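You operate a simulated robot arm through the tools that you are given. There is no shell and no other tool.

The job below is to be done with a simulated robot arm. You get a single attempt, and the scene is never put back.

TASK
Fill the gauge stack with the spacer shown, then weight and pin it.
Fine: the display's FIT line names the spacer; it goes on the black end ring, gauge weight on top, GAP at nought, stop pin home in the post; the other spacers stay.

The check looks at the end state, three seconds after you hand in, the way a careful person would. Anything else that was tipped, shoved, dropped, spilled or broken makes it a failure.

THE ROBOT
A 7-joint arm with a two-finger parallel gripper, fixed in place. Base frame: the origin is at the foot of the arm, x ahead of it, y to its left, z up. Readings come in mm, rad, newtons and seconds.
With the tool pointing down near the work surface it reaches from about 300 to 700 mm from the base axis. Its first joint turns from -1.152 to 1.152 rad. Payload 1.57 kg.
The tool frame sits at the grasp point between the pads (the TCP): z along the fingers, y along the line on which they close. The tips reach 30 mm beyond it. The gripper opens to 110 mm. The fingers are 24 mm wide and 12 mm thick; the gripper's body (48 by 112 mm) begins 78 mm behind the TCP.
Orientation is that of the tool frame in the base frame, as a unit quaternion [x, y, z, w]. With the fingers straight down and closing along the base's y, the tool's x points along the base's -x, its y along +y and its z along -z.

THE INTERFACE
- The arm moves only by the tool arm_command. Its argument "series" is a list of rows, each a list of 3 entries, a list of its own where there are three numbers: the shift along the base's x, y, z in mm, then the turn, a rotation vector about the base's x, y, z in rad, then the finger opening in mm, from 0 to 110. In form: [[[tx, ty, tz], [wx, wy, wz], grip], ...]. A call has 1 to 20 rows; each row is the pose to reach, as a shift and turn from the pose commanded when the call began. Rows are played at 5 a second. More than 50 mm and 0.15 rad between two rows, or a gripper value outside its range, and nothing of the call is played. A pose out of reach is approached as far as the arm can. The call stops where the force on the tool passes 40 N (or 10 N more than at its start, if that is more) or the arm is blocked; 0.2 s more then pass. The fingers move at their own pace (about 108 mm/s each) and stop on an object; they squeeze with about 41 N. The grip force told is the motor's: it shows also when the fingers shut on nothing. Time passes only in rows, and 0.2 s behind the last, so rows that repeat a pose let the fingers close. The reply holds the time, the measured pose of the TCP, the force on the tool along the base axes, the opening and the grip force, in the units named above and with some noise, with the torque about the TCP (base axes, N m) and any sound that the robot's microphone picked up.
- Cameras (640 x 400 px; columns grow to the right, rows downward): "scene" is fixed at [161.9, -387.8, 1401.6]; the picture's right is [0.82, -0.58, 0.00], its down [-0.34, -0.48, -0.81] and it looks along [0.47, 0.66, -0.59] (base axes); focal length 342 px, centre (320, 200). "wrist" rides on the gripper at [70, 16, -141] in the tool frame; the picture's right is [-0.23, 0.97, 0.00], its down [-0.85, -0.20, -0.48] and it looks along [-0.47, -0.11, 0.88] (tool axes); focal length 222 px, centre (320, 200). There is no depth. A picture from a camera that has moved, and an enlarged one, comes with that camera's place and axes in the base frame and with its lens.
- capture(camera): a new picture of that camera. It takes no simulated time.
- close_up(camera, box): a new picture of the part [left, top, right, bottom] of that camera's present view, enlarged. It takes no simulated time.
- close_job(): hands the job in; it is judged then, once.

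Places have to be worked out from the pictures, the camera data and where the tool is seen. Open the gripper and draw the arm clear of the work before you hand the job in, unless the task says otherwise.

The tools are called after ">>>" by a JSON object that holds its "method" and its "body". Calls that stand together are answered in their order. arm_command: Moves the arm, as the interface text tells. Its arguments: {"type":"object","properties":{"series":{"type":"array","items":{"type":"array"}}},"required":["series"]} The other tools are called the same way: capture (camera) takes a picture; close_up (camera, box) takes an enlarged picture of a part of a camera's view; close_job () hands the job in.

At the start:

```text
t: 0.0
ee_pos: [335.9, -148.9, 1221.9]
tcp_rot: [0.0, 1.0, 0.0, 0.0]
wrist_force: [-0.2, -0.1, -0.5]
wrist_torque: [-0.01, -0.01, 0.03]
opening: 109.8
grip_force: 0.1
```

scene: 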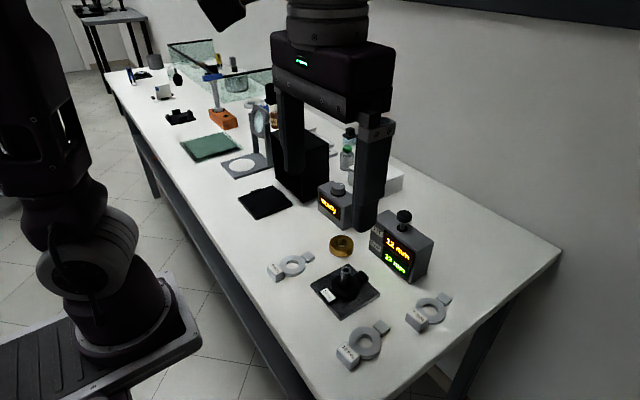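
wrist: 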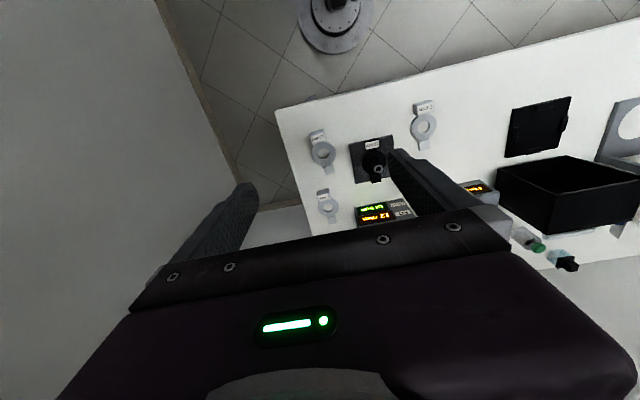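

I start by looking closely at the display and the gauge area from both cameras.

>>> {"method": "close_up", "body": {"camera": "scene", "box": [360, 200, 440, 290]}}

>>> {"method": "close_up", "body": {"camera": "scene", "box": [250, 220, 480, 380]}}

>>> {"method": "close_up", "body": {"camera": "wrist", "box": [290, 90, 450, 240]}}

```text
4.44 times, centred on (400, 245) of scene
camera zoom: at [161.9, -387.8, 1401.6], right [0.82, -0.58, 0.0], down [-0.34, -0.48, -0.81], along [0.47, 0.66, -0.59], focal length 1518 px, centre (-36, 0)
```

zoom: 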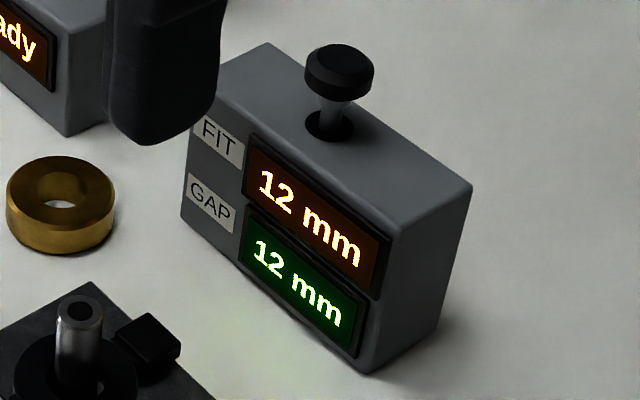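

```text
2.50 times, centred on (365, 300) of scene
camera zoom: at [161.9, -387.8, 1401.6], right [0.82, -0.58, 0.0], down [-0.34, -0.48, -0.81], along [0.47, 0.66, -0.59], focal length 854 px, centre (208, -50)
```

zoom: 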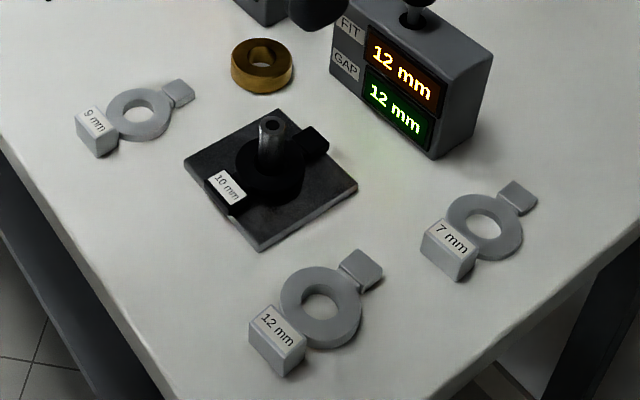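

```text
2.67 times, centred on (370, 165) of wrist
camera zoom: at [265.7, -133.4, 1362.1], right [0.23, 0.97, 0.0], down [0.85, -0.2, 0.48], along [0.47, -0.11, -0.88], focal length 592 px, centre (187, 293)
```

zoom: 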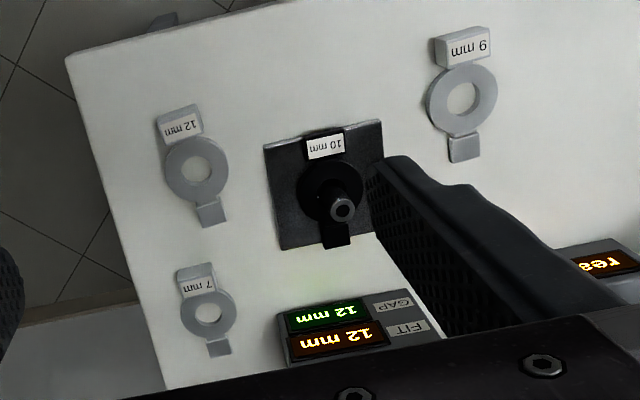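

The FIT line reads 12 mm, and triangulation puts the post top near (461, -51, 910) and the 12 mm spacer near (421, -160, 852). I move the open gripper closer, staying well above everything, for a better wrist view of the gauge.

>>> {"method": "arm_command", "body": {"series": [[[25, 25, -30], [0, 0, 0], 109], [[50, 50, -60], [0, 0, 0], 109], [[75, 75, -90], [0, 0, 0], 109], [[100, 95, -120], [0, 0, 0], 109], [[104, 98, -150], [0, 0, 0], 109]]}}

```text
t: 1.2
ee_pos: [440.1, -51.0, 1072.1]
tcp_rot: [0.002, 1.0, 0.001, 0.0]
wrist_force: [0.0, 0.2, 0.0]
wrist_torque: [0.03, 0.03, -0.01]
opening: 108.9
grip_force: 0.0
```

The arm is at (440, -51, 1072). I take wrist and scene pictures.

>>> {"method": "capture", "body": {"camera": "wrist"}}

>>> {"method": "capture", "body": {"camera": "scene"}}

>>> {"method": "close_up", "body": {"camera": "wrist", "box": [220, 80, 420, 205]}}

```text
taken
camera wrist: at [370.4, -34.9, 1212.7], right [0.23, 0.97, 0.0], down [0.85, -0.2, 0.48], along [0.47, -0.11, -0.88], focal length 222 px, centre (320, 200)
```

wrist: 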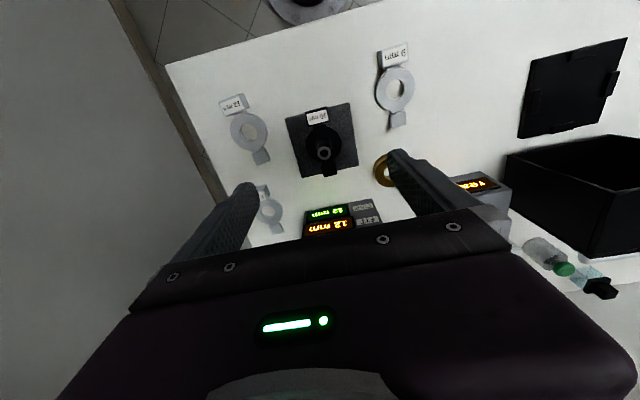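

```text
taken
```

scene: 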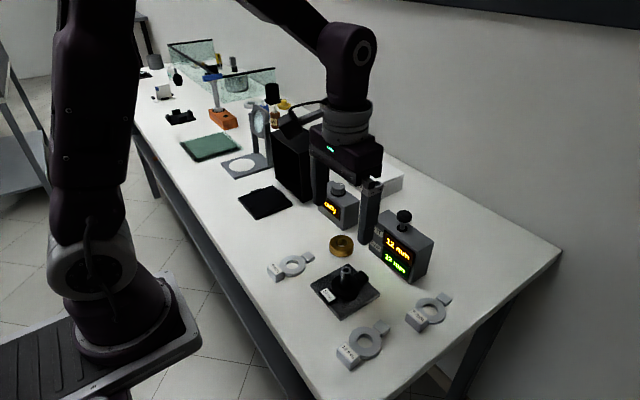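

```text
3.20 times, centred on (320, 142) of wrist
camera zoom: at [370.4, -34.9, 1212.7], right [0.23, 0.97, 0.0], down [0.85, -0.2, 0.48], along [0.47, -0.11, -0.88], focal length 711 px, centre (320, 384)
```

zoom: 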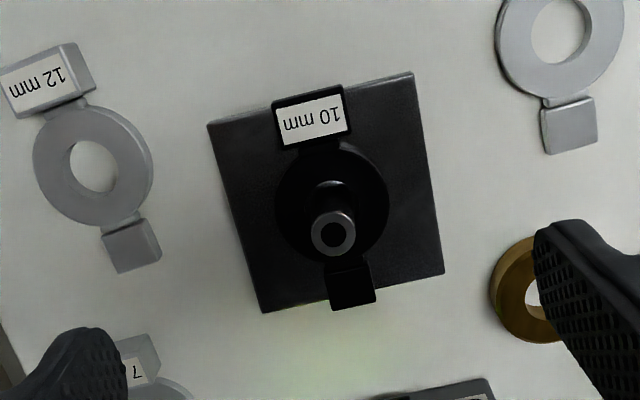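

The gauge, spacers and brass weight are visible now. I take true zooms of each item from both cameras to judge shapes and heights.

>>> {"method": "close_up", "body": {"camera": "scene", "box": [305, 255, 385, 322]}}

>>> {"method": "close_up", "body": {"camera": "scene", "box": [330, 310, 400, 375]}}

>>> {"method": "close_up", "body": {"camera": "scene", "box": [320, 195, 440, 285]}}

>>> {"method": "close_up", "body": {"camera": "wrist", "box": [280, 95, 370, 185]}}

>>> {"method": "close_up", "body": {"camera": "wrist", "box": [205, 85, 285, 175]}}

```text
5.97 times, centred on (345, 288) of scene
camera zoom: at [162.0, -387.8, 1401.6], right [0.82, -0.58, 0.0], down [-0.34, -0.48, -0.81], along [0.47, 0.66, -0.59], focal length 2040 px, centre (171, -328)
```

zoom: 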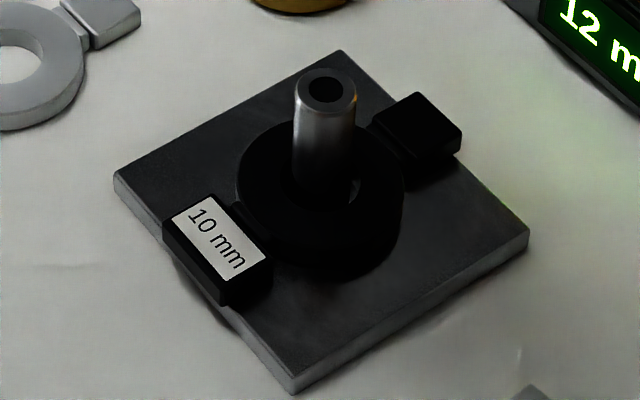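

```text
6.15 times, centred on (365, 342) of scene
camera zoom: at [162.0, -387.8, 1401.6], right [0.82, -0.58, 0.0], down [-0.34, -0.48, -0.81], along [0.47, 0.66, -0.59], focal length 2102 px, centre (43, -677)
```

zoom: 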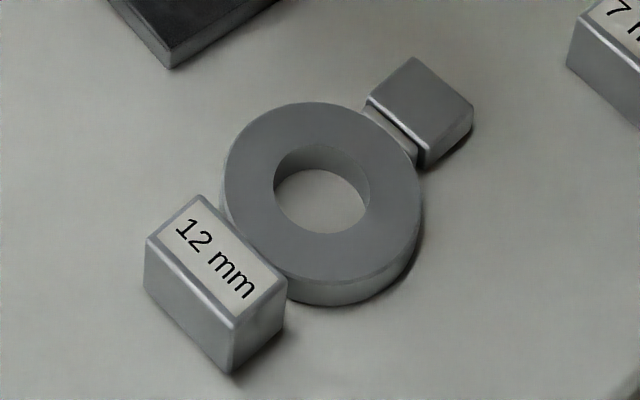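

```text
4.44 times, centred on (380, 240) of scene
camera zoom: at [162.0, -387.8, 1401.6], right [0.82, -0.58, 0.0], down [-0.34, -0.48, -0.81], along [0.47, 0.66, -0.59], focal length 1518 px, centre (53, 22)
```

zoom: 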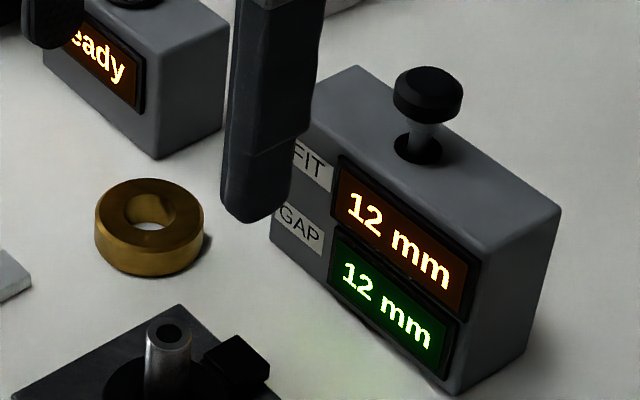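

```text
4.44 times, centred on (325, 140) of wrist
camera zoom: at [370.4, -34.9, 1212.7], right [0.23, 0.97, 0.0], down [0.85, -0.2, 0.48], along [0.47, -0.11, -0.88], focal length 987 px, centre (298, 467)
```

zoom: 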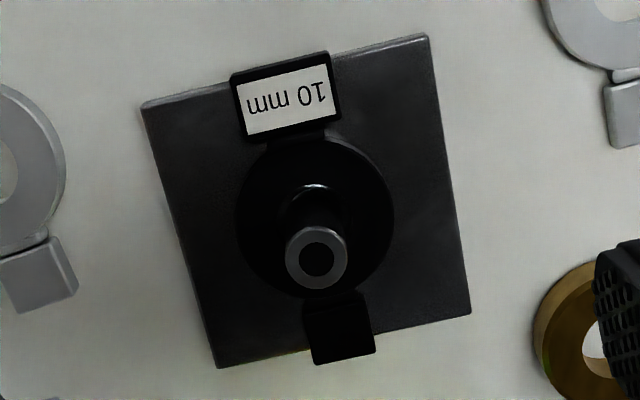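

```text
4.44 times, centred on (245, 130) of wrist
camera zoom: at [370.4, -34.9, 1212.7], right [0.23, 0.97, 0.0], down [0.85, -0.2, 0.48], along [0.47, -0.11, -0.88], focal length 987 px, centre (653, 511)
```

zoom: 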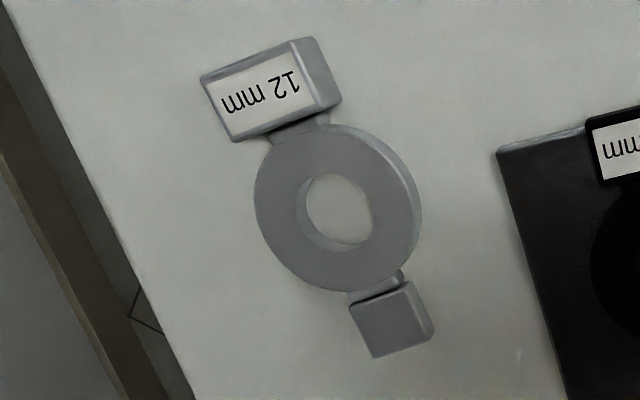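

The 12 mm spacer has a taller label block. I need to know whether the black ring's own block stands above its ring, so I tilt the tool back for an oblique look at the gauge from the -x side, staying clear of it.

>>> {"method": "arm_command", "body": {"series": [[[-26, 4, -30], [0, -0.13, 0], 109], [[-52, 9, -65], [0, -0.26, 0], 109], [[-78, 14, -100], [0, -0.39, 0], 109], [[-105, 18, -135], [0, -0.52, 0], 109]]}}

```text
t: 2.2
ee_pos: [390.5, -44.8, 950.6]
tcp_rot: [-0.014, 0.978, -0.004, 0.21]
wrist_force: [1.4, 1.0, 1.0]
wrist_torque: [-0.09, 0.14, -0.02]
opening: 108.7
grip_force: 0.0
out of reach, approached as far as the arm can: row 3, 4
```

The arm stopped short at its reach limit, about 24° tilted, at (390, -45, 951), with no contact. I take a picture from here.

>>> {"method": "capture", "body": {"camera": "wrist"}}

>>> {"method": "capture", "body": {"camera": "scene"}}

```text
taken
camera wrist: at [268.5, -29.2, 1048.9], right [0.18, 0.98, 0.08], down [0.59, -0.17, 0.79], along [0.79, -0.1, -0.61], focal length 222 px, centre (320, 200)
```

wrist: 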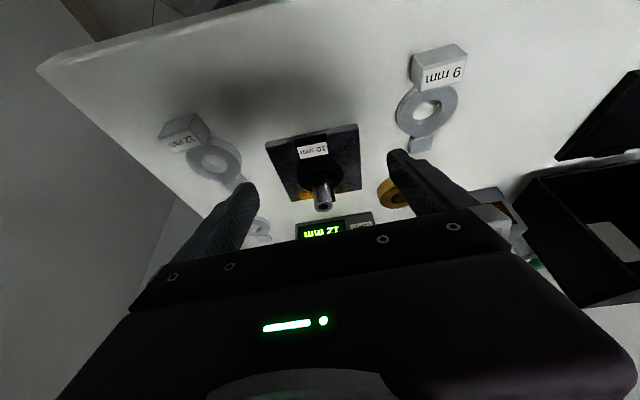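

```text
taken
```

scene: 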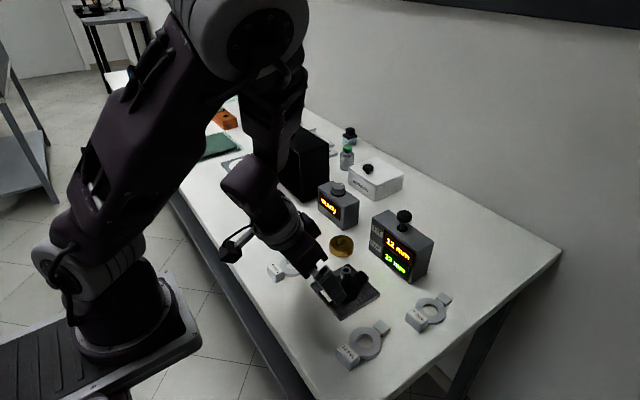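

>>> {"method": "close_up", "body": {"camera": "wrist", "box": [255, 110, 375, 230]}}

>>> {"method": "close_up", "body": {"camera": "wrist", "box": [380, 30, 480, 160]}}

>>> {"method": "close_up", "body": {"camera": "wrist", "box": [145, 95, 265, 205]}}

```text
3.33 times, centred on (315, 170) of wrist
camera zoom: at [268.5, -29.2, 1048.9], right [0.18, 0.98, 0.08], down [0.59, -0.17, 0.79], along [0.79, -0.1, -0.61], focal length 740 px, centre (337, 300)
```

zoom: 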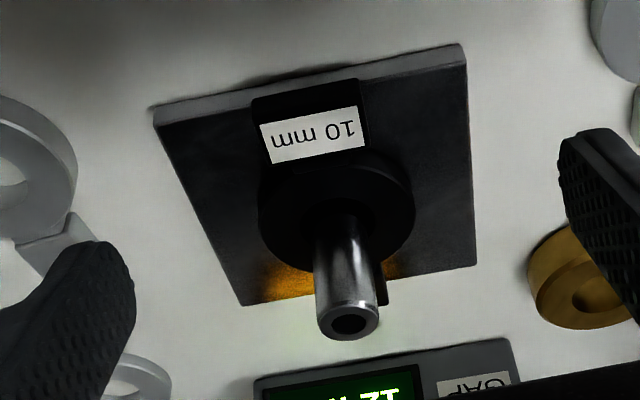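

```text
3.08 times, centred on (430, 95) of wrist
camera zoom: at [268.5, -29.2, 1048.9], right [0.18, 0.98, 0.08], down [0.59, -0.17, 0.79], along [0.79, -0.1, -0.61], focal length 684 px, centre (-18, 523)
```

zoom: 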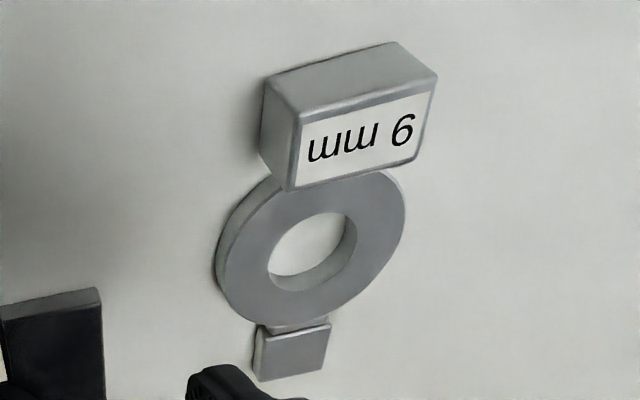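

```text
3.64 times, centred on (205, 150) of wrist
camera zoom: at [268.5, -29.2, 1048.9], right [0.18, 0.98, 0.08], down [0.59, -0.17, 0.79], along [0.79, -0.1, -0.61], focal length 808 px, centre (738, 382)
```

zoom: 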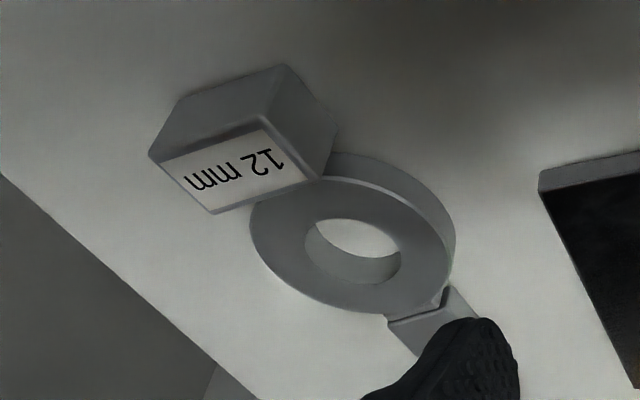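

I zoom further in on the black ring's block and rim.

>>> {"method": "close_up", "body": {"camera": "wrist", "box": [295, 128, 340, 168]}}

>>> {"method": "close_up", "body": {"camera": "wrist", "box": [295, 155, 345, 215]}}

```text
10.00 times, centred on (318, 148) of wrist
camera zoom: at [268.5, -29.2, 1048.9], right [0.18, 0.98, 0.08], down [0.59, -0.17, 0.79], along [0.79, -0.1, -0.61], focal length 2221 px, centre (345, 720)
```

zoom: 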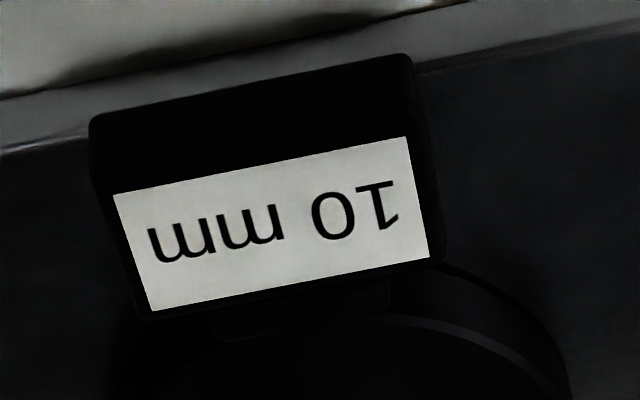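

```text
6.67 times, centred on (320, 185) of wrist
camera zoom: at [268.5, -29.2, 1048.9], right [0.18, 0.98, 0.08], down [0.59, -0.17, 0.79], along [0.79, -0.1, -0.61], focal length 1481 px, centre (320, 300)
```

zoom: 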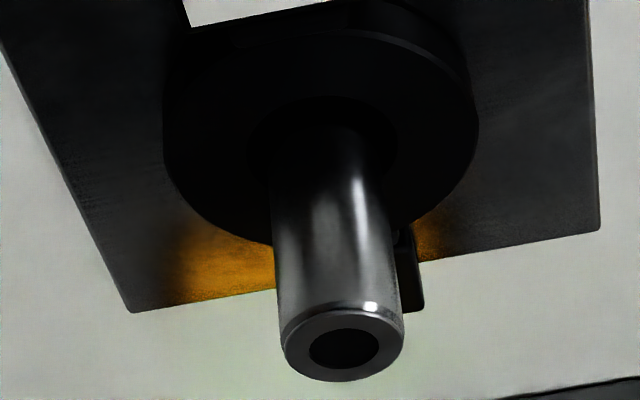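

Triangulation gives: table ≈ 847, 12 mm spacer ring centre ≈ (417.5, -161), its label block ≈ (375.4, -165.2) with top at 871.5 (24 mm tall, ~34 mm wide), yaw ≈ +5.7°. The black ring's parts look flush at ≈ 867. I back away upward and start to straighten the tool, checking what the command base is after the reach limit.

>>> {"method": "arm_command", "body": {"series": [[[10, -2, 35], [0, 0.09, 0], 109], [[25, -4, 70], [0, 0.18, 0], 109], [[40, -8, 105], [0, 0.26, 0], 109]]}}

```text
t: 3.0
ee_pos: [433.1, -50.8, 1056.1]
tcp_rot: [-0.015, 0.996, -0.001, 0.086]
wrist_force: [-0.5, -1.1, 0.1]
wrist_torque: [0.02, -0.01, -0.01]
opening: 108.9
grip_force: 0.0
out of reach, approached as far as the arm can: row 1
```

The command base is the pose actually reached. I now straighten the tool with a yaw of about +0.1 rad and move over the 12 mm spacer's block at a safe height (TCP z ≈ 1000).

>>> {"method": "arm_command", "body": {"series": [[[-14, -28, -14], [-0.0016, 0.043, 0.0174], 109], [[-28, -57, -28], [-0.0033, 0.086, 0.0348], 109], [[-42, -86, -42], [-0.005, 0.129, 0.0522], 109], [[-57, -114, -56], [-0.0066, 0.1722, 0.0697], 109], [[-57, -114, -56], [-0.0066, 0.1722, 0.0697], 109]]}}

```text
t: 4.2
ee_pos: [399.8, -126.6, 967.9]
tcp_rot: [-0.05, 0.999, -0.001, -0.001]
wrist_force: [0.1, 0.0, -0.7]
wrist_torque: [-0.01, 0.02, -0.01]
opening: 108.9
grip_force: 0.2
out of reach, approached as far as the arm can: row 1, 2, 3, 4, 5
```

Orientation is right, but that height was near the inner reach limit; the TCP is at (400, -127, 968). I move lower toward the block's position, still about 60 mm above it with the tips.

>>> {"method": "arm_command", "body": {"series": [[[-12, -19, -4], [0, 0, 0], 109], [[-24.4, -38.6, -8], [0, 0, 0], 109], [[-24.4, -38.6, -8], [0, 0, 0], 109]]}}

```text
t: 5.0
ee_pos: [384.0, -142.5, 939.5]
tcp_rot: [-0.05, 0.999, -0.001, 0.0]
wrist_force: [-0.6, 0.5, 0.4]
wrist_torque: [0.02, -0.01, -0.01]
opening: 109.2
grip_force: 0.0
out of reach, approached as far as the arm can: row 1, 2, 3
```

The boundary moves inward as I go lower. I go to the block's estimated x, y at TCP z ≈ 925 (tips ≈ 895, block top ≈ 871) and then look.

>>> {"method": "arm_command", "body": {"series": [[[-4, -11, -8], [0, 0, 0], 109], [[-8.6, -22.7, -14.5], [0, 0, 0], 109], [[-8.6, -22.7, -14.5], [0, 0, 0], 109]]}}

>>> {"method": "capture", "body": {"camera": "wrist"}}

>>> {"method": "capture", "body": {"camera": "scene"}}

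```text
t: 5.8
ee_pos: [376.9, -156.9, 918.1]
tcp_rot: [-0.05, 0.999, -0.001, 0.0]
wrist_force: [0.0, -1.0, -1.1]
wrist_torque: [-0.03, -0.02, -0.01]
opening: 108.9
grip_force: 0.0
out of reach, approached as far as the arm can: row 1, 2, 3
```

```text
taken
camera wrist: at [305.0, -147.4, 1058.7], right [0.13, 0.99, 0.0], down [0.87, -0.11, 0.48], along [0.47, -0.06, -0.88], focal length 222 px, centre (320, 200)
```

wrist: 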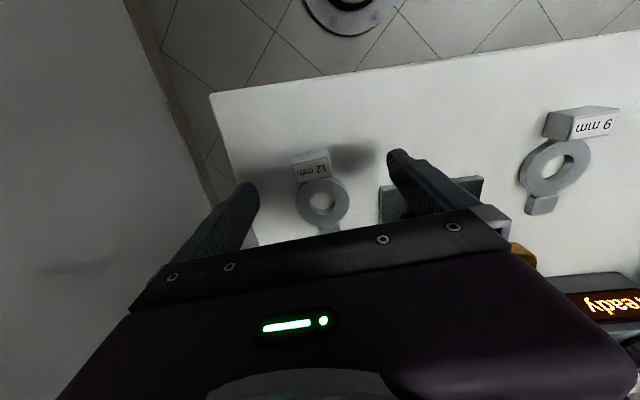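

```text
taken
```

scene: 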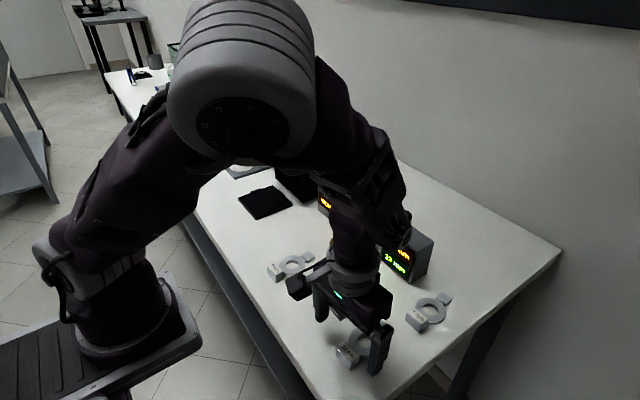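

The TCP reached (377, -157, 918). The wide-open fingers straddle the block with much room, so I try the block's x, y at a lower height (z ≈ 895).

>>> {"method": "arm_command", "body": {"series": [[[0, -3, -12], [0, 0, 0], 109], [[-1.5, -8.3, -23], [0, 0, 0], 109], [[-1.5, -8.3, -23], [0, 0, 0], 109]]}}

```text
t: 6.6
ee_pos: [374.9, -164.4, 895.4]
tcp_rot: [-0.05, 0.999, 0.001, 0.0]
wrist_force: [-0.1, -0.1, 0.0]
wrist_torque: [-0.01, -0.01, -0.01]
opening: 109.1
grip_force: 0.1
```

Now at (374.9, -164.4, 895.4) with no reach warning. I check the block's alignment between the fingers.

>>> {"method": "close_up", "body": {"camera": "wrist", "box": [220, 120, 420, 245]}}

>>> {"method": "close_up", "body": {"camera": "scene", "box": [310, 290, 410, 380]}}

```text
3.20 times, centred on (320, 182) of wrist
camera zoom: at [303.9, -156.0, 1036.1], right [0.13, 0.99, 0.0], down [0.87, -0.11, 0.48], along [0.47, -0.06, -0.88], focal length 711 px, centre (320, 256)
```

zoom: 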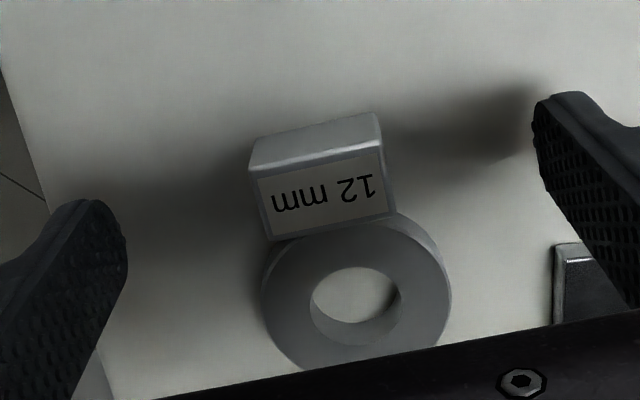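

```text
4.44 times, centred on (360, 335) of scene
camera zoom: at [161.9, -387.8, 1401.6], right [0.82, -0.58, 0.0], down [-0.34, -0.48, -0.81], along [0.47, 0.66, -0.59], focal length 1518 px, centre (142, -400)
```

zoom: 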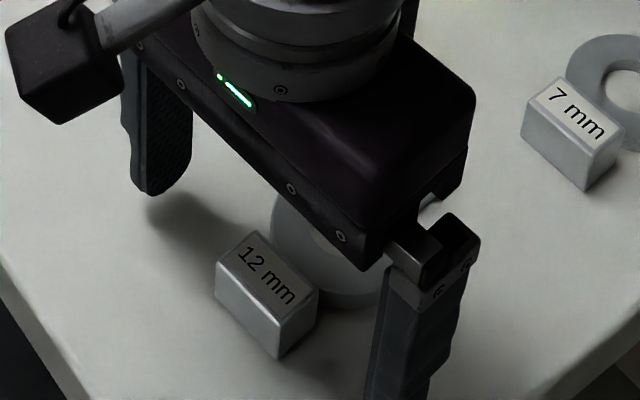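

The block sits centred between the fingers within about 1–2 mm and the edges are parallel to within about 1°. I nudge +1 mm in x and go down so the tips are ≈ 4 mm above the table.

>>> {"method": "arm_command", "body": {"series": [[[0.5, 0.2, -7], [0, 0, 0], 109], [[1.2, 0.3, -14], [0, 0, 0], 109], [[1.2, 0.3, -14], [0, 0, 0], 109]]}}

```text
t: 7.4
ee_pos: [376.7, -165.4, 881.5]
tcp_rot: [-0.051, 0.999, 0.001, -0.001]
wrist_force: [0.3, -1.2, -0.5]
wrist_torque: [0.0, -0.03, 0.02]
opening: 108.9
grip_force: 0.0
```

TCP is at (376.7, -165.4, 881.5) with no contact force. I close the fingers on the block.

>>> {"method": "arm_command", "body": {"series": [[[0, 0, 0], [0, 0, 0], 60], [[0, 0, 0], [0, 0, 0], 36], [[0, 0, 0], [0, 0, 0], 20], [[0, 0, 0], [0, 0, 0], 0], [[0, 0, 0], [0, 0, 0], 0]]}}

>>> {"method": "close_up", "body": {"camera": "wrist", "box": [220, 120, 420, 245]}}

```text
t: 8.6
ee_pos: [376.2, -165.2, 881.0]
tcp_rot: [-0.05, 0.999, 0.001, 0.001]
wrist_force: [0.3, 0.5, 0.5]
wrist_torque: [0.0, -0.03, 0.04]
opening: 33.0
grip_force: 41.2
```

```text
3.20 times, centred on (320, 182) of wrist
camera zoom: at [305.2, -155.6, 1022.2], right [0.13, 0.99, 0.0], down [0.87, -0.11, 0.48], along [0.47, -0.06, -0.88], focal length 711 px, centre (320, 256)
```

zoom: 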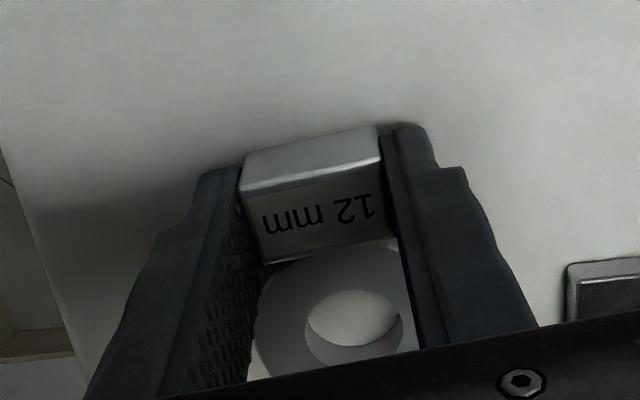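

The block is gripped at 33 mm with 41 N. I lift 16 mm slowly and check the grip and the load.

>>> {"method": "arm_command", "body": {"series": [[[0, 0, 4], [0, 0, 0], 0], [[0, 0, 8], [0, 0, 0], 0], [[0, 0, 12], [0, 0, 0], 0], [[0, 0, 16], [0, 0, 0], 0], [[0, 0, 16], [0, 0, 0], 0]]}}

>>> {"method": "capture", "body": {"camera": "wrist"}}

>>> {"method": "close_up", "body": {"camera": "scene", "box": [310, 290, 410, 380]}}

```text
t: 9.8
ee_pos: [376.3, -166.0, 897.6]
tcp_rot: [-0.049, 0.999, 0.001, 0.0]
wrist_force: [-0.3, -0.2, -0.8]
wrist_torque: [0.01, 0.02, 0.01]
opening: 33.2
grip_force: 41.1
```

```text
taken
camera wrist: at [305.6, -156.2, 1038.7], right [0.13, 0.99, 0.0], down [0.87, -0.11, 0.48], along [0.47, -0.06, -0.88], focal length 222 px, centre (320, 200)
```

wrist: 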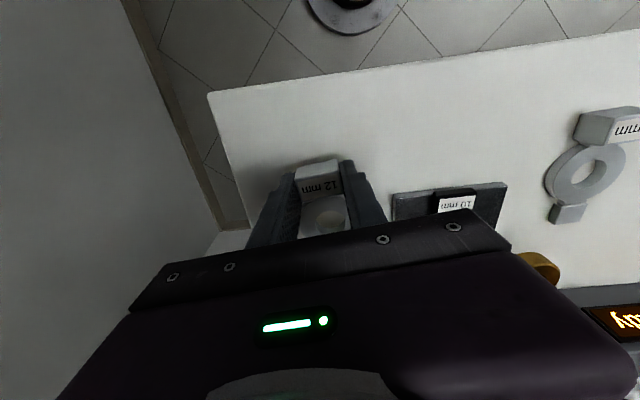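

```text
4.44 times, centred on (360, 335) of scene
camera zoom: at [161.9, -387.8, 1401.6], right [0.82, -0.58, 0.0], down [-0.34, -0.48, -0.81], along [0.47, 0.66, -0.59], focal length 1518 px, centre (142, -400)
```

zoom: 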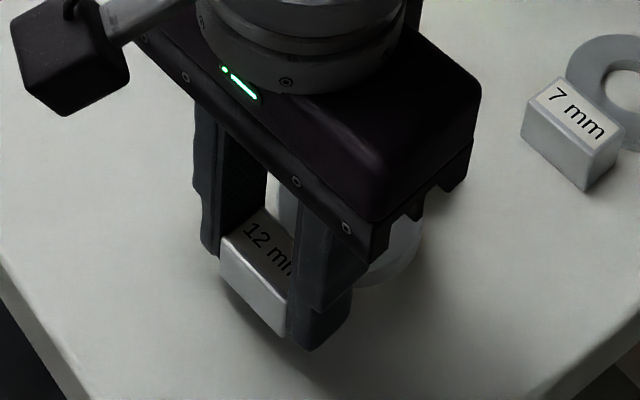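

The spacer is up and steady, the load is light. I move outward and up together (to stay inside the reach) to about (425, -150, 955), while turning the yaw back to 0.

>>> {"method": "arm_command", "body": {"series": [[[18, 3, 16], [0, 0, -0.02], 0], [[36, 7, 36], [0, 0, -0.05], 0], [[49, 15, 58], [0, 0, -0.08], 0], [[49, 15, 60], [0, 0, -0.1], 0], [[49, 15, 60], [0, 0, -0.1], 0]]}}

```text
t: 11.0
ee_pos: [425.5, -149.0, 958.0]
tcp_rot: [0.001, 1.0, 0.0, 0.0]
wrist_force: [0.4, 0.3, -1.0]
wrist_torque: [-0.03, 0.02, -0.02]
opening: 32.7
grip_force: 41.3
```

At (425.5, -149, 958), yaw 0; spacer bottom ≈ 924, above the post top ≈ 911. I move sideways over the gauge toward (419, -50.5).

>>> {"method": "arm_command", "body": {"series": [[[0, 30, 0], [0, 0, 0], 0], [[-2, 60, 0], [0, 0, 0], 0], [[-5, 85, 0], [0, 0, 0], 0], [[-7, 98.5, 0], [0, 0, 0], 0], [[-7, 98.5, 0], [0, 0, 0], 0]]}}

>>> {"method": "capture", "body": {"camera": "wrist"}}

>>> {"method": "capture", "body": {"camera": "scene"}}

>>> {"method": "close_up", "body": {"camera": "wrist", "box": [260, 140, 390, 250]}}

>>> {"method": "close_up", "body": {"camera": "scene", "box": [290, 220, 400, 320]}}

```text
t: 12.2
ee_pos: [419.0, -51.7, 956.6]
tcp_rot: [0.0, 1.0, 0.001, 0.0]
wrist_force: [0.1, 0.9, -0.6]
wrist_torque: [-0.02, 0.0, 0.02]
opening: 32.8
grip_force: 40.9
```

```text
taken
camera wrist: at [349.2, -34.9, 1098.2], right [0.23, 0.97, 0.0], down [0.85, -0.2, 0.48], along [0.47, -0.11, -0.88], focal length 222 px, centre (320, 200)
```

wrist: 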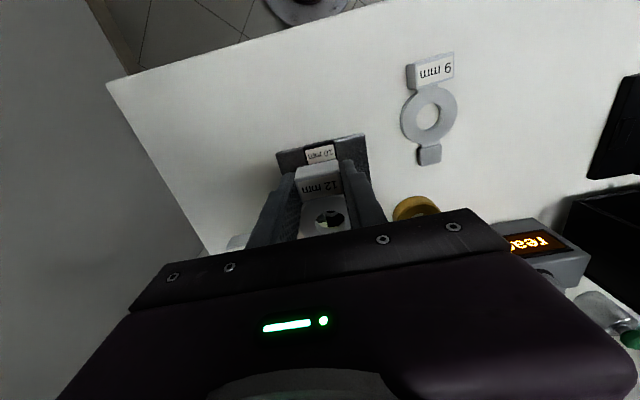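

```text
taken
```

scene: 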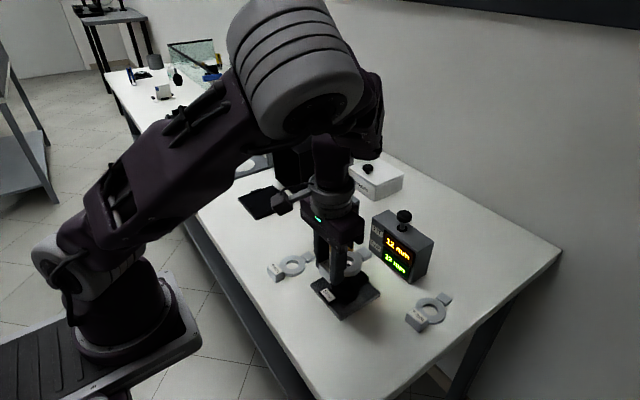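

```text
3.64 times, centred on (325, 195) of wrist
camera zoom: at [349.2, -34.9, 1098.2], right [0.23, 0.97, 0.0], down [0.85, -0.2, 0.48], along [0.47, -0.11, -0.88], focal length 808 px, centre (302, 218)
```

zoom: 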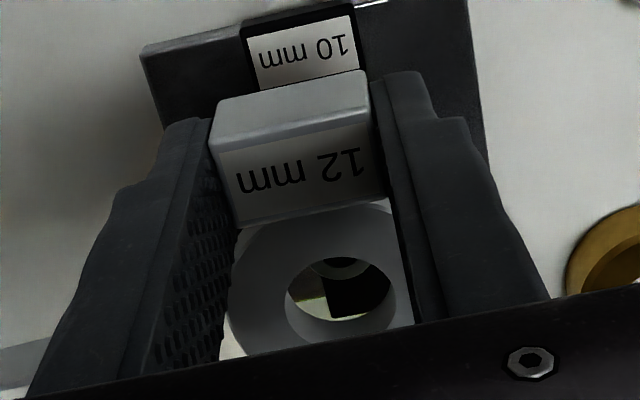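

```text
4.00 times, centred on (345, 270) of scene
camera zoom: at [162.0, -387.8, 1401.6], right [0.82, -0.58, 0.0], down [-0.34, -0.48, -0.81], along [0.47, 0.66, -0.59], focal length 1366 px, centre (220, -80)
```

zoom: 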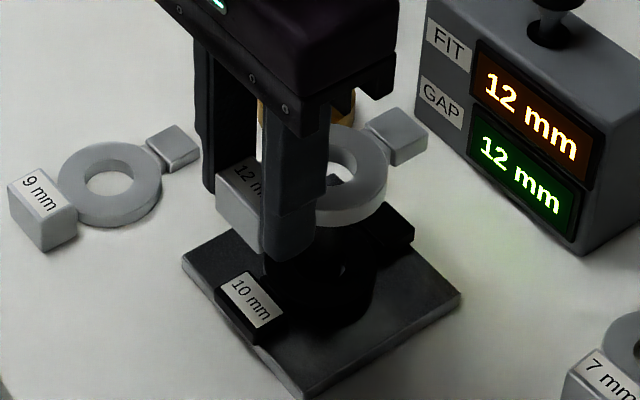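

The hole is nearly over the post. I zoom in on the hole to measure the offset to the post before lowering.

>>> {"method": "close_up", "body": {"camera": "wrist", "box": [300, 190, 360, 245]}}

>>> {"method": "close_up", "body": {"camera": "scene", "box": [335, 240, 375, 300]}}

```text
7.27 times, centred on (330, 218) of wrist
camera zoom: at [349.2, -34.9, 1098.2], right [0.23, 0.97, 0.0], down [0.85, -0.2, 0.48], along [0.47, -0.11, -0.88], focal length 1615 px, centre (247, 73)
```

zoom: 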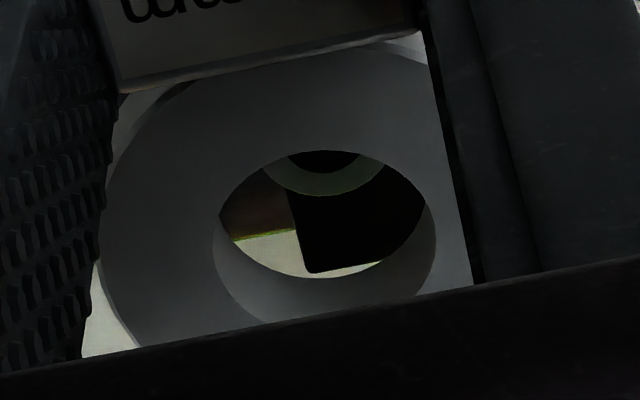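

```text
6.67 times, centred on (355, 270) of scene
camera zoom: at [162.0, -387.8, 1401.6], right [0.82, -0.58, 0.0], down [-0.34, -0.48, -0.81], along [0.47, 0.66, -0.59], focal length 2278 px, centre (87, -267)
```

zoom: 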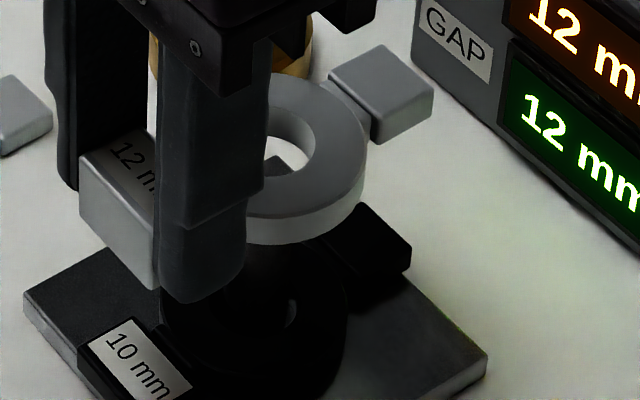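

Relative to the post, the hole is about 1 mm short in y and fine in x. I correct +1 mm in y, -0.4 in x, and lower just past the post top, then check.

>>> {"method": "arm_command", "body": {"series": [[[-0.4, 1.0, 0], [0, 0, 0], 0], [[-0.4, 1.0, -6], [0, 0, 0], 0], [[-0.4, 1.0, -12], [0, 0, 0], 0], [[-0.4, 1.0, -18], [0, 0, 0], 0], [[-0.4, 1.0, -22], [0, 0, 0], 0], [[-0.4, 1.0, -22], [0, 0, 0], 0]]}}

>>> {"method": "close_up", "body": {"camera": "wrist", "box": [300, 190, 360, 245]}}

>>> {"method": "close_up", "body": {"camera": "scene", "box": [325, 240, 385, 310]}}

```text
t: 13.6
ee_pos: [418.6, -50.4, 935.7]
tcp_rot: [0.0, 1.0, 0.001, 0.001]
wrist_force: [-0.9, -0.2, -0.8]
wrist_torque: [0.03, 0.02, 0.02]
opening: 33.1
grip_force: 41.1
```

```text
7.27 times, centred on (330, 218) of wrist
camera zoom: at [348.8, -34.4, 1076.2], right [0.23, 0.97, 0.0], down [0.86, -0.2, 0.48], along [0.47, -0.11, -0.88], focal length 1615 px, centre (247, 73)
```

zoom: 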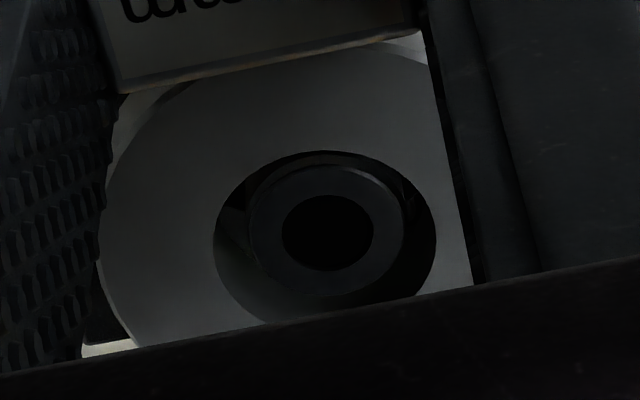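

```text
5.71 times, centred on (355, 275) of scene
camera zoom: at [162.0, -387.8, 1401.6], right [0.82, -0.58, 0.0], down [-0.34, -0.48, -0.81], along [0.47, 0.66, -0.59], focal length 1952 px, centre (120, -229)
```

zoom: 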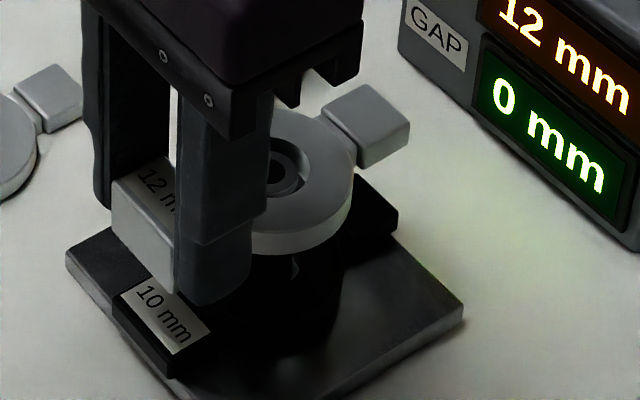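

The post top is nicely inside the hole, and the display now reads GAP 0. I lower further along the post with small steps near the end, watching the force.

>>> {"method": "arm_command", "body": {"series": [[[-0.3, 0, -6], [0, 0, 0], 0], [[-0.5, 0, -12], [0, 0, 0], 0], [[-0.5, 0, -18], [0, 0, 0], 0], [[-0.5, 0, -23], [0, 0, 0], 0], [[-0.5, 0, -27], [0, 0, 0], 0], [[-0.5, 0, -29], [0, 0, 0], 0], [[-0.5, 0, -29], [0, 0, 0], 0]]}}

>>> {"method": "close_up", "body": {"camera": "scene", "box": [315, 240, 385, 320]}}

>>> {"method": "close_up", "body": {"camera": "wrist", "box": [260, 130, 390, 245]}}

```text
t: 15.2
ee_pos: [419.4, -51.1, 905.6]
tcp_rot: [0.001, 1.0, 0.001, 0.0]
wrist_force: [0.0, -0.5, -1.1]
wrist_torque: [0.01, 0.05, -0.01]
opening: 32.9
grip_force: 40.6
```

```text
5.00 times, centred on (350, 280) of scene
camera zoom: at [161.9, -387.8, 1401.6], right [0.82, -0.58, 0.0], down [-0.34, -0.48, -0.81], along [0.47, 0.66, -0.59], focal length 1708 px, centre (170, -200)
```

zoom: 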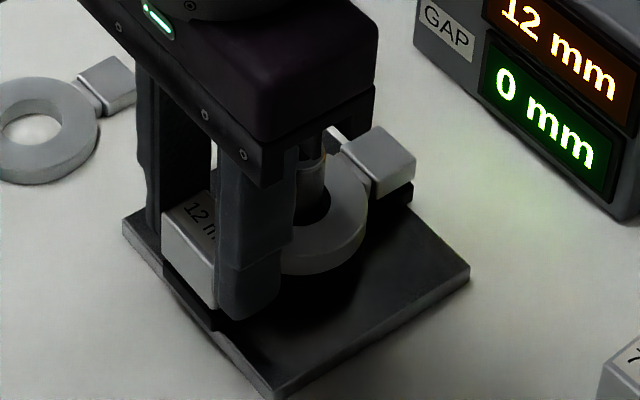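

```text
3.48 times, centred on (325, 188) of wrist
camera zoom: at [348.1, -34.5, 1047.1], right [0.23, 0.97, 0.0], down [0.86, -0.2, 0.48], along [0.47, -0.11, -0.88], focal length 773 px, centre (303, 244)
```

zoom: 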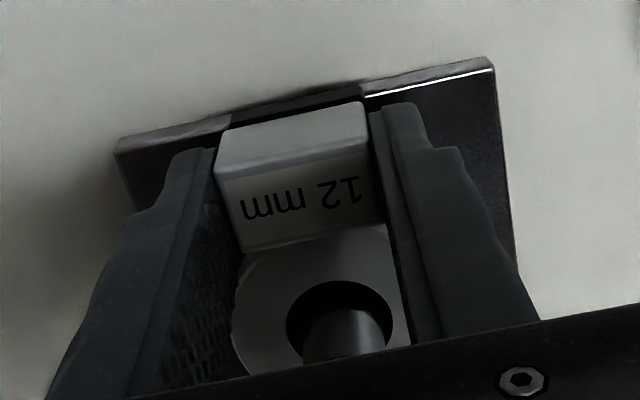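

Still no contact at TCP z ≈ 906; the expected seat is ≈ 901. I go down 1 mm per row and read the force.

>>> {"method": "arm_command", "body": {"series": [[[0, 0, -1], [0, 0, 0], 0], [[0, 0, -2], [0, 0, 0], 0], [[0, 0, -3], [0, 0, 0], 0], [[0, 0, -3.5], [0, 0, 0], 0], [[0, 0, -3.5], [0, 0, 0], 0]]}}

```text
t: 16.4
ee_pos: [418.4, -50.4, 903.2]
tcp_rot: [0.0, 1.0, 0.001, 0.0]
wrist_force: [0.0, -0.8, -0.7]
wrist_torque: [0.01, 0.0, 0.05]
opening: 32.9
grip_force: 41.0
```

No contact yet at 903. I continue in 0.5–1 mm steps.

>>> {"method": "arm_command", "body": {"series": [[[0, 0, -0.5], [0, 0, 0], 0], [[0, 0, -1.0], [0, 0, 0], 0], [[0, 0, -1.5], [0, 0, 0], 0], [[0, 0, -1.5], [0, 0, 0], 0]]}}

>>> {"method": "close_up", "body": {"camera": "scene", "box": [315, 250, 385, 320]}}

```text
t: 17.4
ee_pos: [418.0, -51.1, 901.3]
tcp_rot: [0.0, 1.0, 0.0, 0.0]
wrist_force: [-1.6, 0.2, 10.3]
wrist_torque: [-0.17, -0.31, 0.0]
opening: 32.9
grip_force: 41.2
```

```text
5.71 times, centred on (350, 285) of scene
camera zoom: at [161.7, -387.8, 1401.7], right [0.82, -0.58, 0.0], down [-0.34, -0.48, -0.81], along [0.47, 0.66, -0.59], focal length 1952 px, centre (149, -286)
```

zoom: 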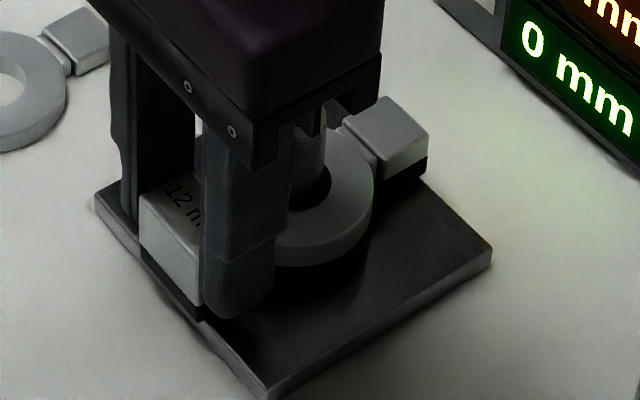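

The spacer touched down at z ≈ 901.3 with 10 N, load centred about 30 mm ahead of the fingers, i.e. on the ring. I release gently and then rise straight up.

>>> {"method": "arm_command", "body": {"series": [[[0, 0, 0.5], [0, 0, 0], 34], [[0, 0, 0.5], [0, 0, 0], 40], [[0, 0, 0.5], [0, 0, 0], 50], [[0, 0, 0.5], [0, 0, 0], 50]]}}

>>> {"method": "close_up", "body": {"camera": "wrist", "box": [260, 130, 390, 245]}}

>>> {"method": "close_up", "body": {"camera": "scene", "box": [315, 250, 385, 320]}}

```text
t: 18.4
ee_pos: [418.1, -50.3, 902.1]
tcp_rot: [0.0, 1.0, 0.001, 0.0]
wrist_force: [-0.4, 1.0, 0.0]
wrist_torque: [0.0, -0.03, -0.02]
opening: 49.8
grip_force: 0.0
```

```text
3.48 times, centred on (325, 188) of wrist
camera zoom: at [347.9, -34.6, 1042.9], right [0.23, 0.97, 0.0], down [0.86, -0.2, 0.48], along [0.47, -0.11, -0.88], focal length 773 px, centre (303, 244)
```

zoom: 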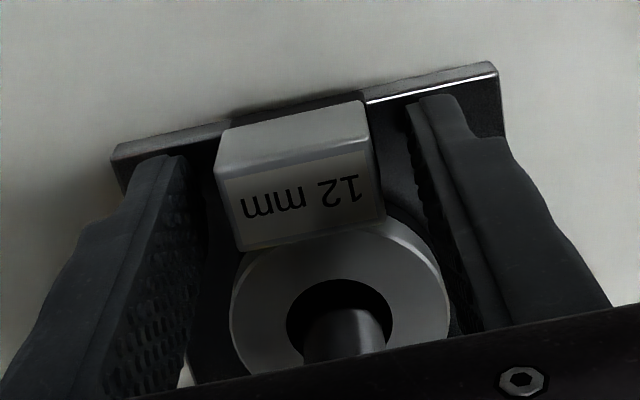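

```text
5.71 times, centred on (350, 285) of scene
camera zoom: at [161.9, -387.8, 1401.6], right [0.82, -0.58, 0.0], down [-0.34, -0.48, -0.81], along [0.47, 0.66, -0.59], focal length 1952 px, centre (149, -286)
```

zoom: 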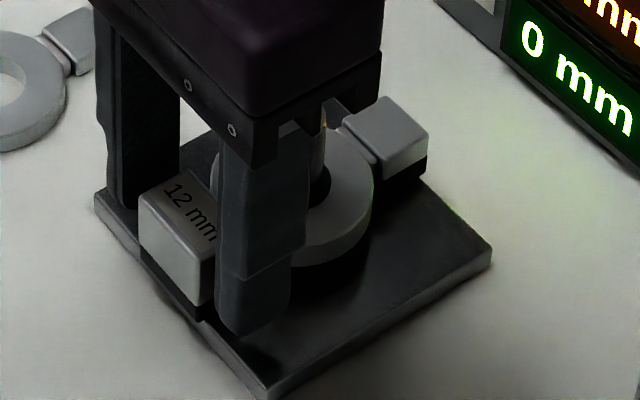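

The spacer rests on the black ring, released. I rise straight up, then outward and over toward the brass weight for a look from above.

>>> {"method": "arm_command", "body": {"series": [[[0, 0, 15], [0, 0, 0], 50], [[0, 0, 32], [0, 0, 0], 50], [[2, 0, 52], [0, 0, 0], 60], [[20, 10, 80], [0, 0, 0], 80], [[45, 35, 105], [0, 0, 0], 100], [[70, 60, 118], [0, 0, 0], 100], [[90, 85, 118], [0, 0, 0], 100], [[100, 100, 118], [0, 0, 0], 100], [[100, 100, 118], [0, 0, 0], 100]]}}

>>> {"method": "capture", "body": {"camera": "wrist"}}

>>> {"method": "capture", "body": {"camera": "scene"}}

```text
t: 20.4
ee_pos: [519.1, 49.5, 1020.4]
tcp_rot: [0.0, 1.0, 0.001, 0.001]
wrist_force: [0.1, 0.1, 0.2]
wrist_torque: [0.01, 0.03, -0.02]
opening: 99.9
grip_force: 0.1
```

```text
taken
camera wrist: at [447.6, 65.3, 1161.4], right [0.23, 0.97, 0.0], down [0.85, -0.2, 0.48], along [0.47, -0.11, -0.88], focal length 222 px, centre (320, 200)
```

wrist: 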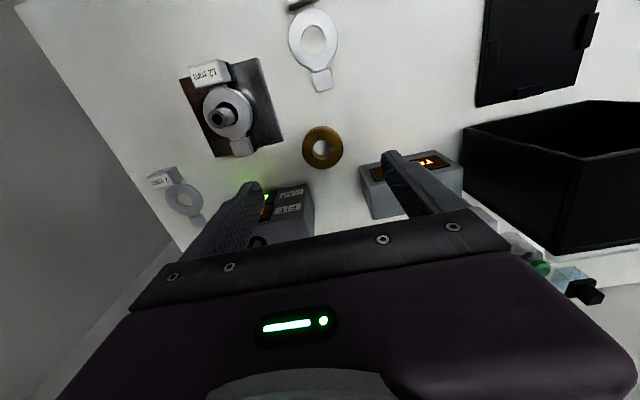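

```text
taken
```

scene: 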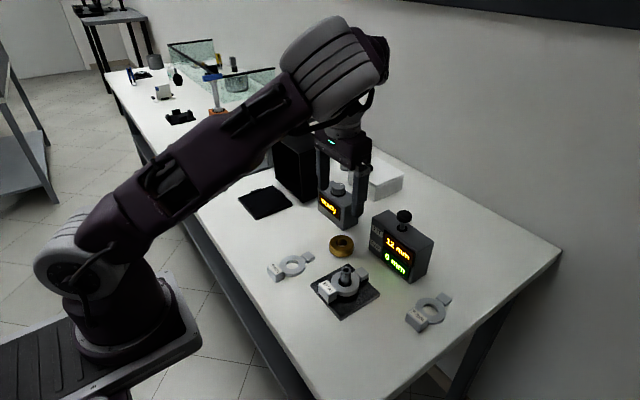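

I zoom in on the weight, the stacked gauge and the pin.

>>> {"method": "close_up", "body": {"camera": "wrist", "box": [285, 110, 365, 185]}}

>>> {"method": "close_up", "body": {"camera": "wrist", "box": [170, 50, 290, 165]}}

>>> {"method": "close_up", "body": {"camera": "scene", "box": [305, 225, 385, 325]}}

>>> {"method": "close_up", "body": {"camera": "scene", "box": [365, 195, 440, 290]}}

```text
5.33 times, centred on (325, 148) of wrist
camera zoom: at [447.6, 65.3, 1161.4], right [0.23, 0.97, 0.0], down [0.85, -0.2, 0.48], along [0.47, -0.11, -0.88], focal length 1185 px, centre (293, 480)
```

zoom: 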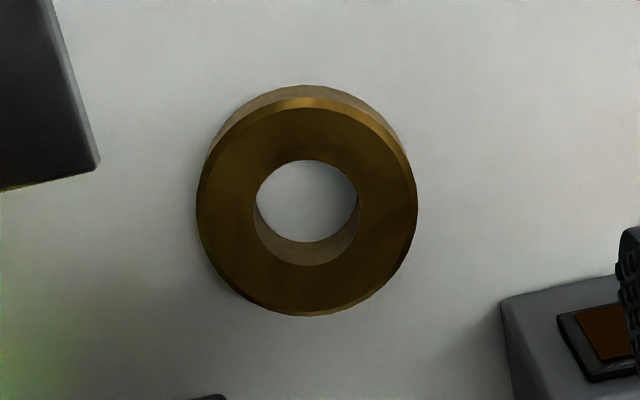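

```text
3.48 times, centred on (230, 108) of wrist
camera zoom: at [447.6, 65.3, 1161.4], right [0.23, 0.97, 0.0], down [0.85, -0.2, 0.48], along [0.47, -0.11, -0.88], focal length 773 px, centre (633, 522)
```

zoom: 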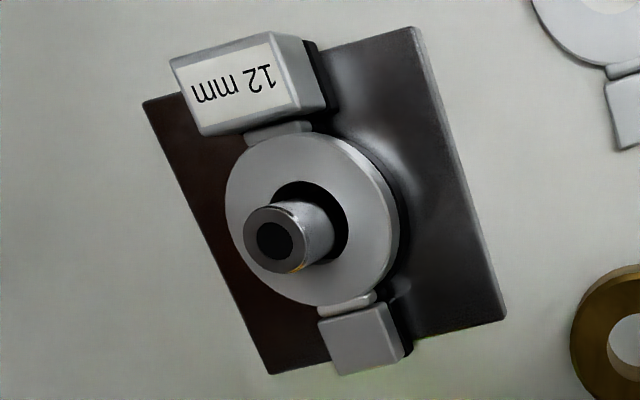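

```text
4.00 times, centred on (345, 275) of scene
camera zoom: at [162.0, -387.8, 1401.6], right [0.82, -0.58, 0.0], down [-0.34, -0.48, -0.81], along [0.47, 0.66, -0.59], focal length 1366 px, centre (220, -100)
```

zoom: 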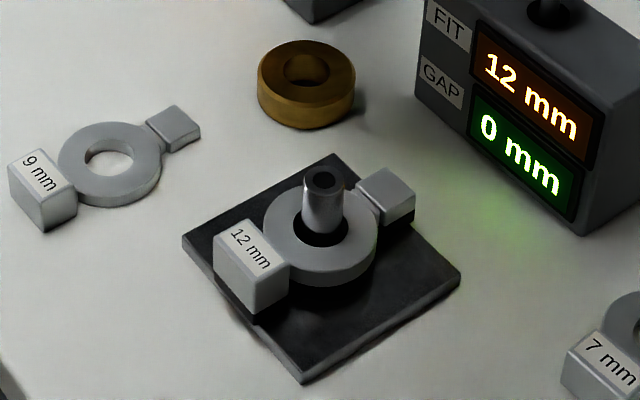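

```text
4.21 times, centred on (402, 242) of scene
camera zoom: at [162.0, -387.8, 1401.6], right [0.82, -0.58, 0.0], down [-0.34, -0.48, -0.81], along [0.47, 0.66, -0.59], focal length 1438 px, centre (-27, 21)
```

zoom: 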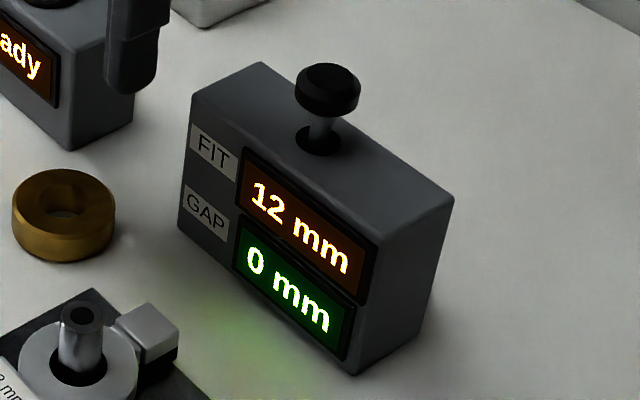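

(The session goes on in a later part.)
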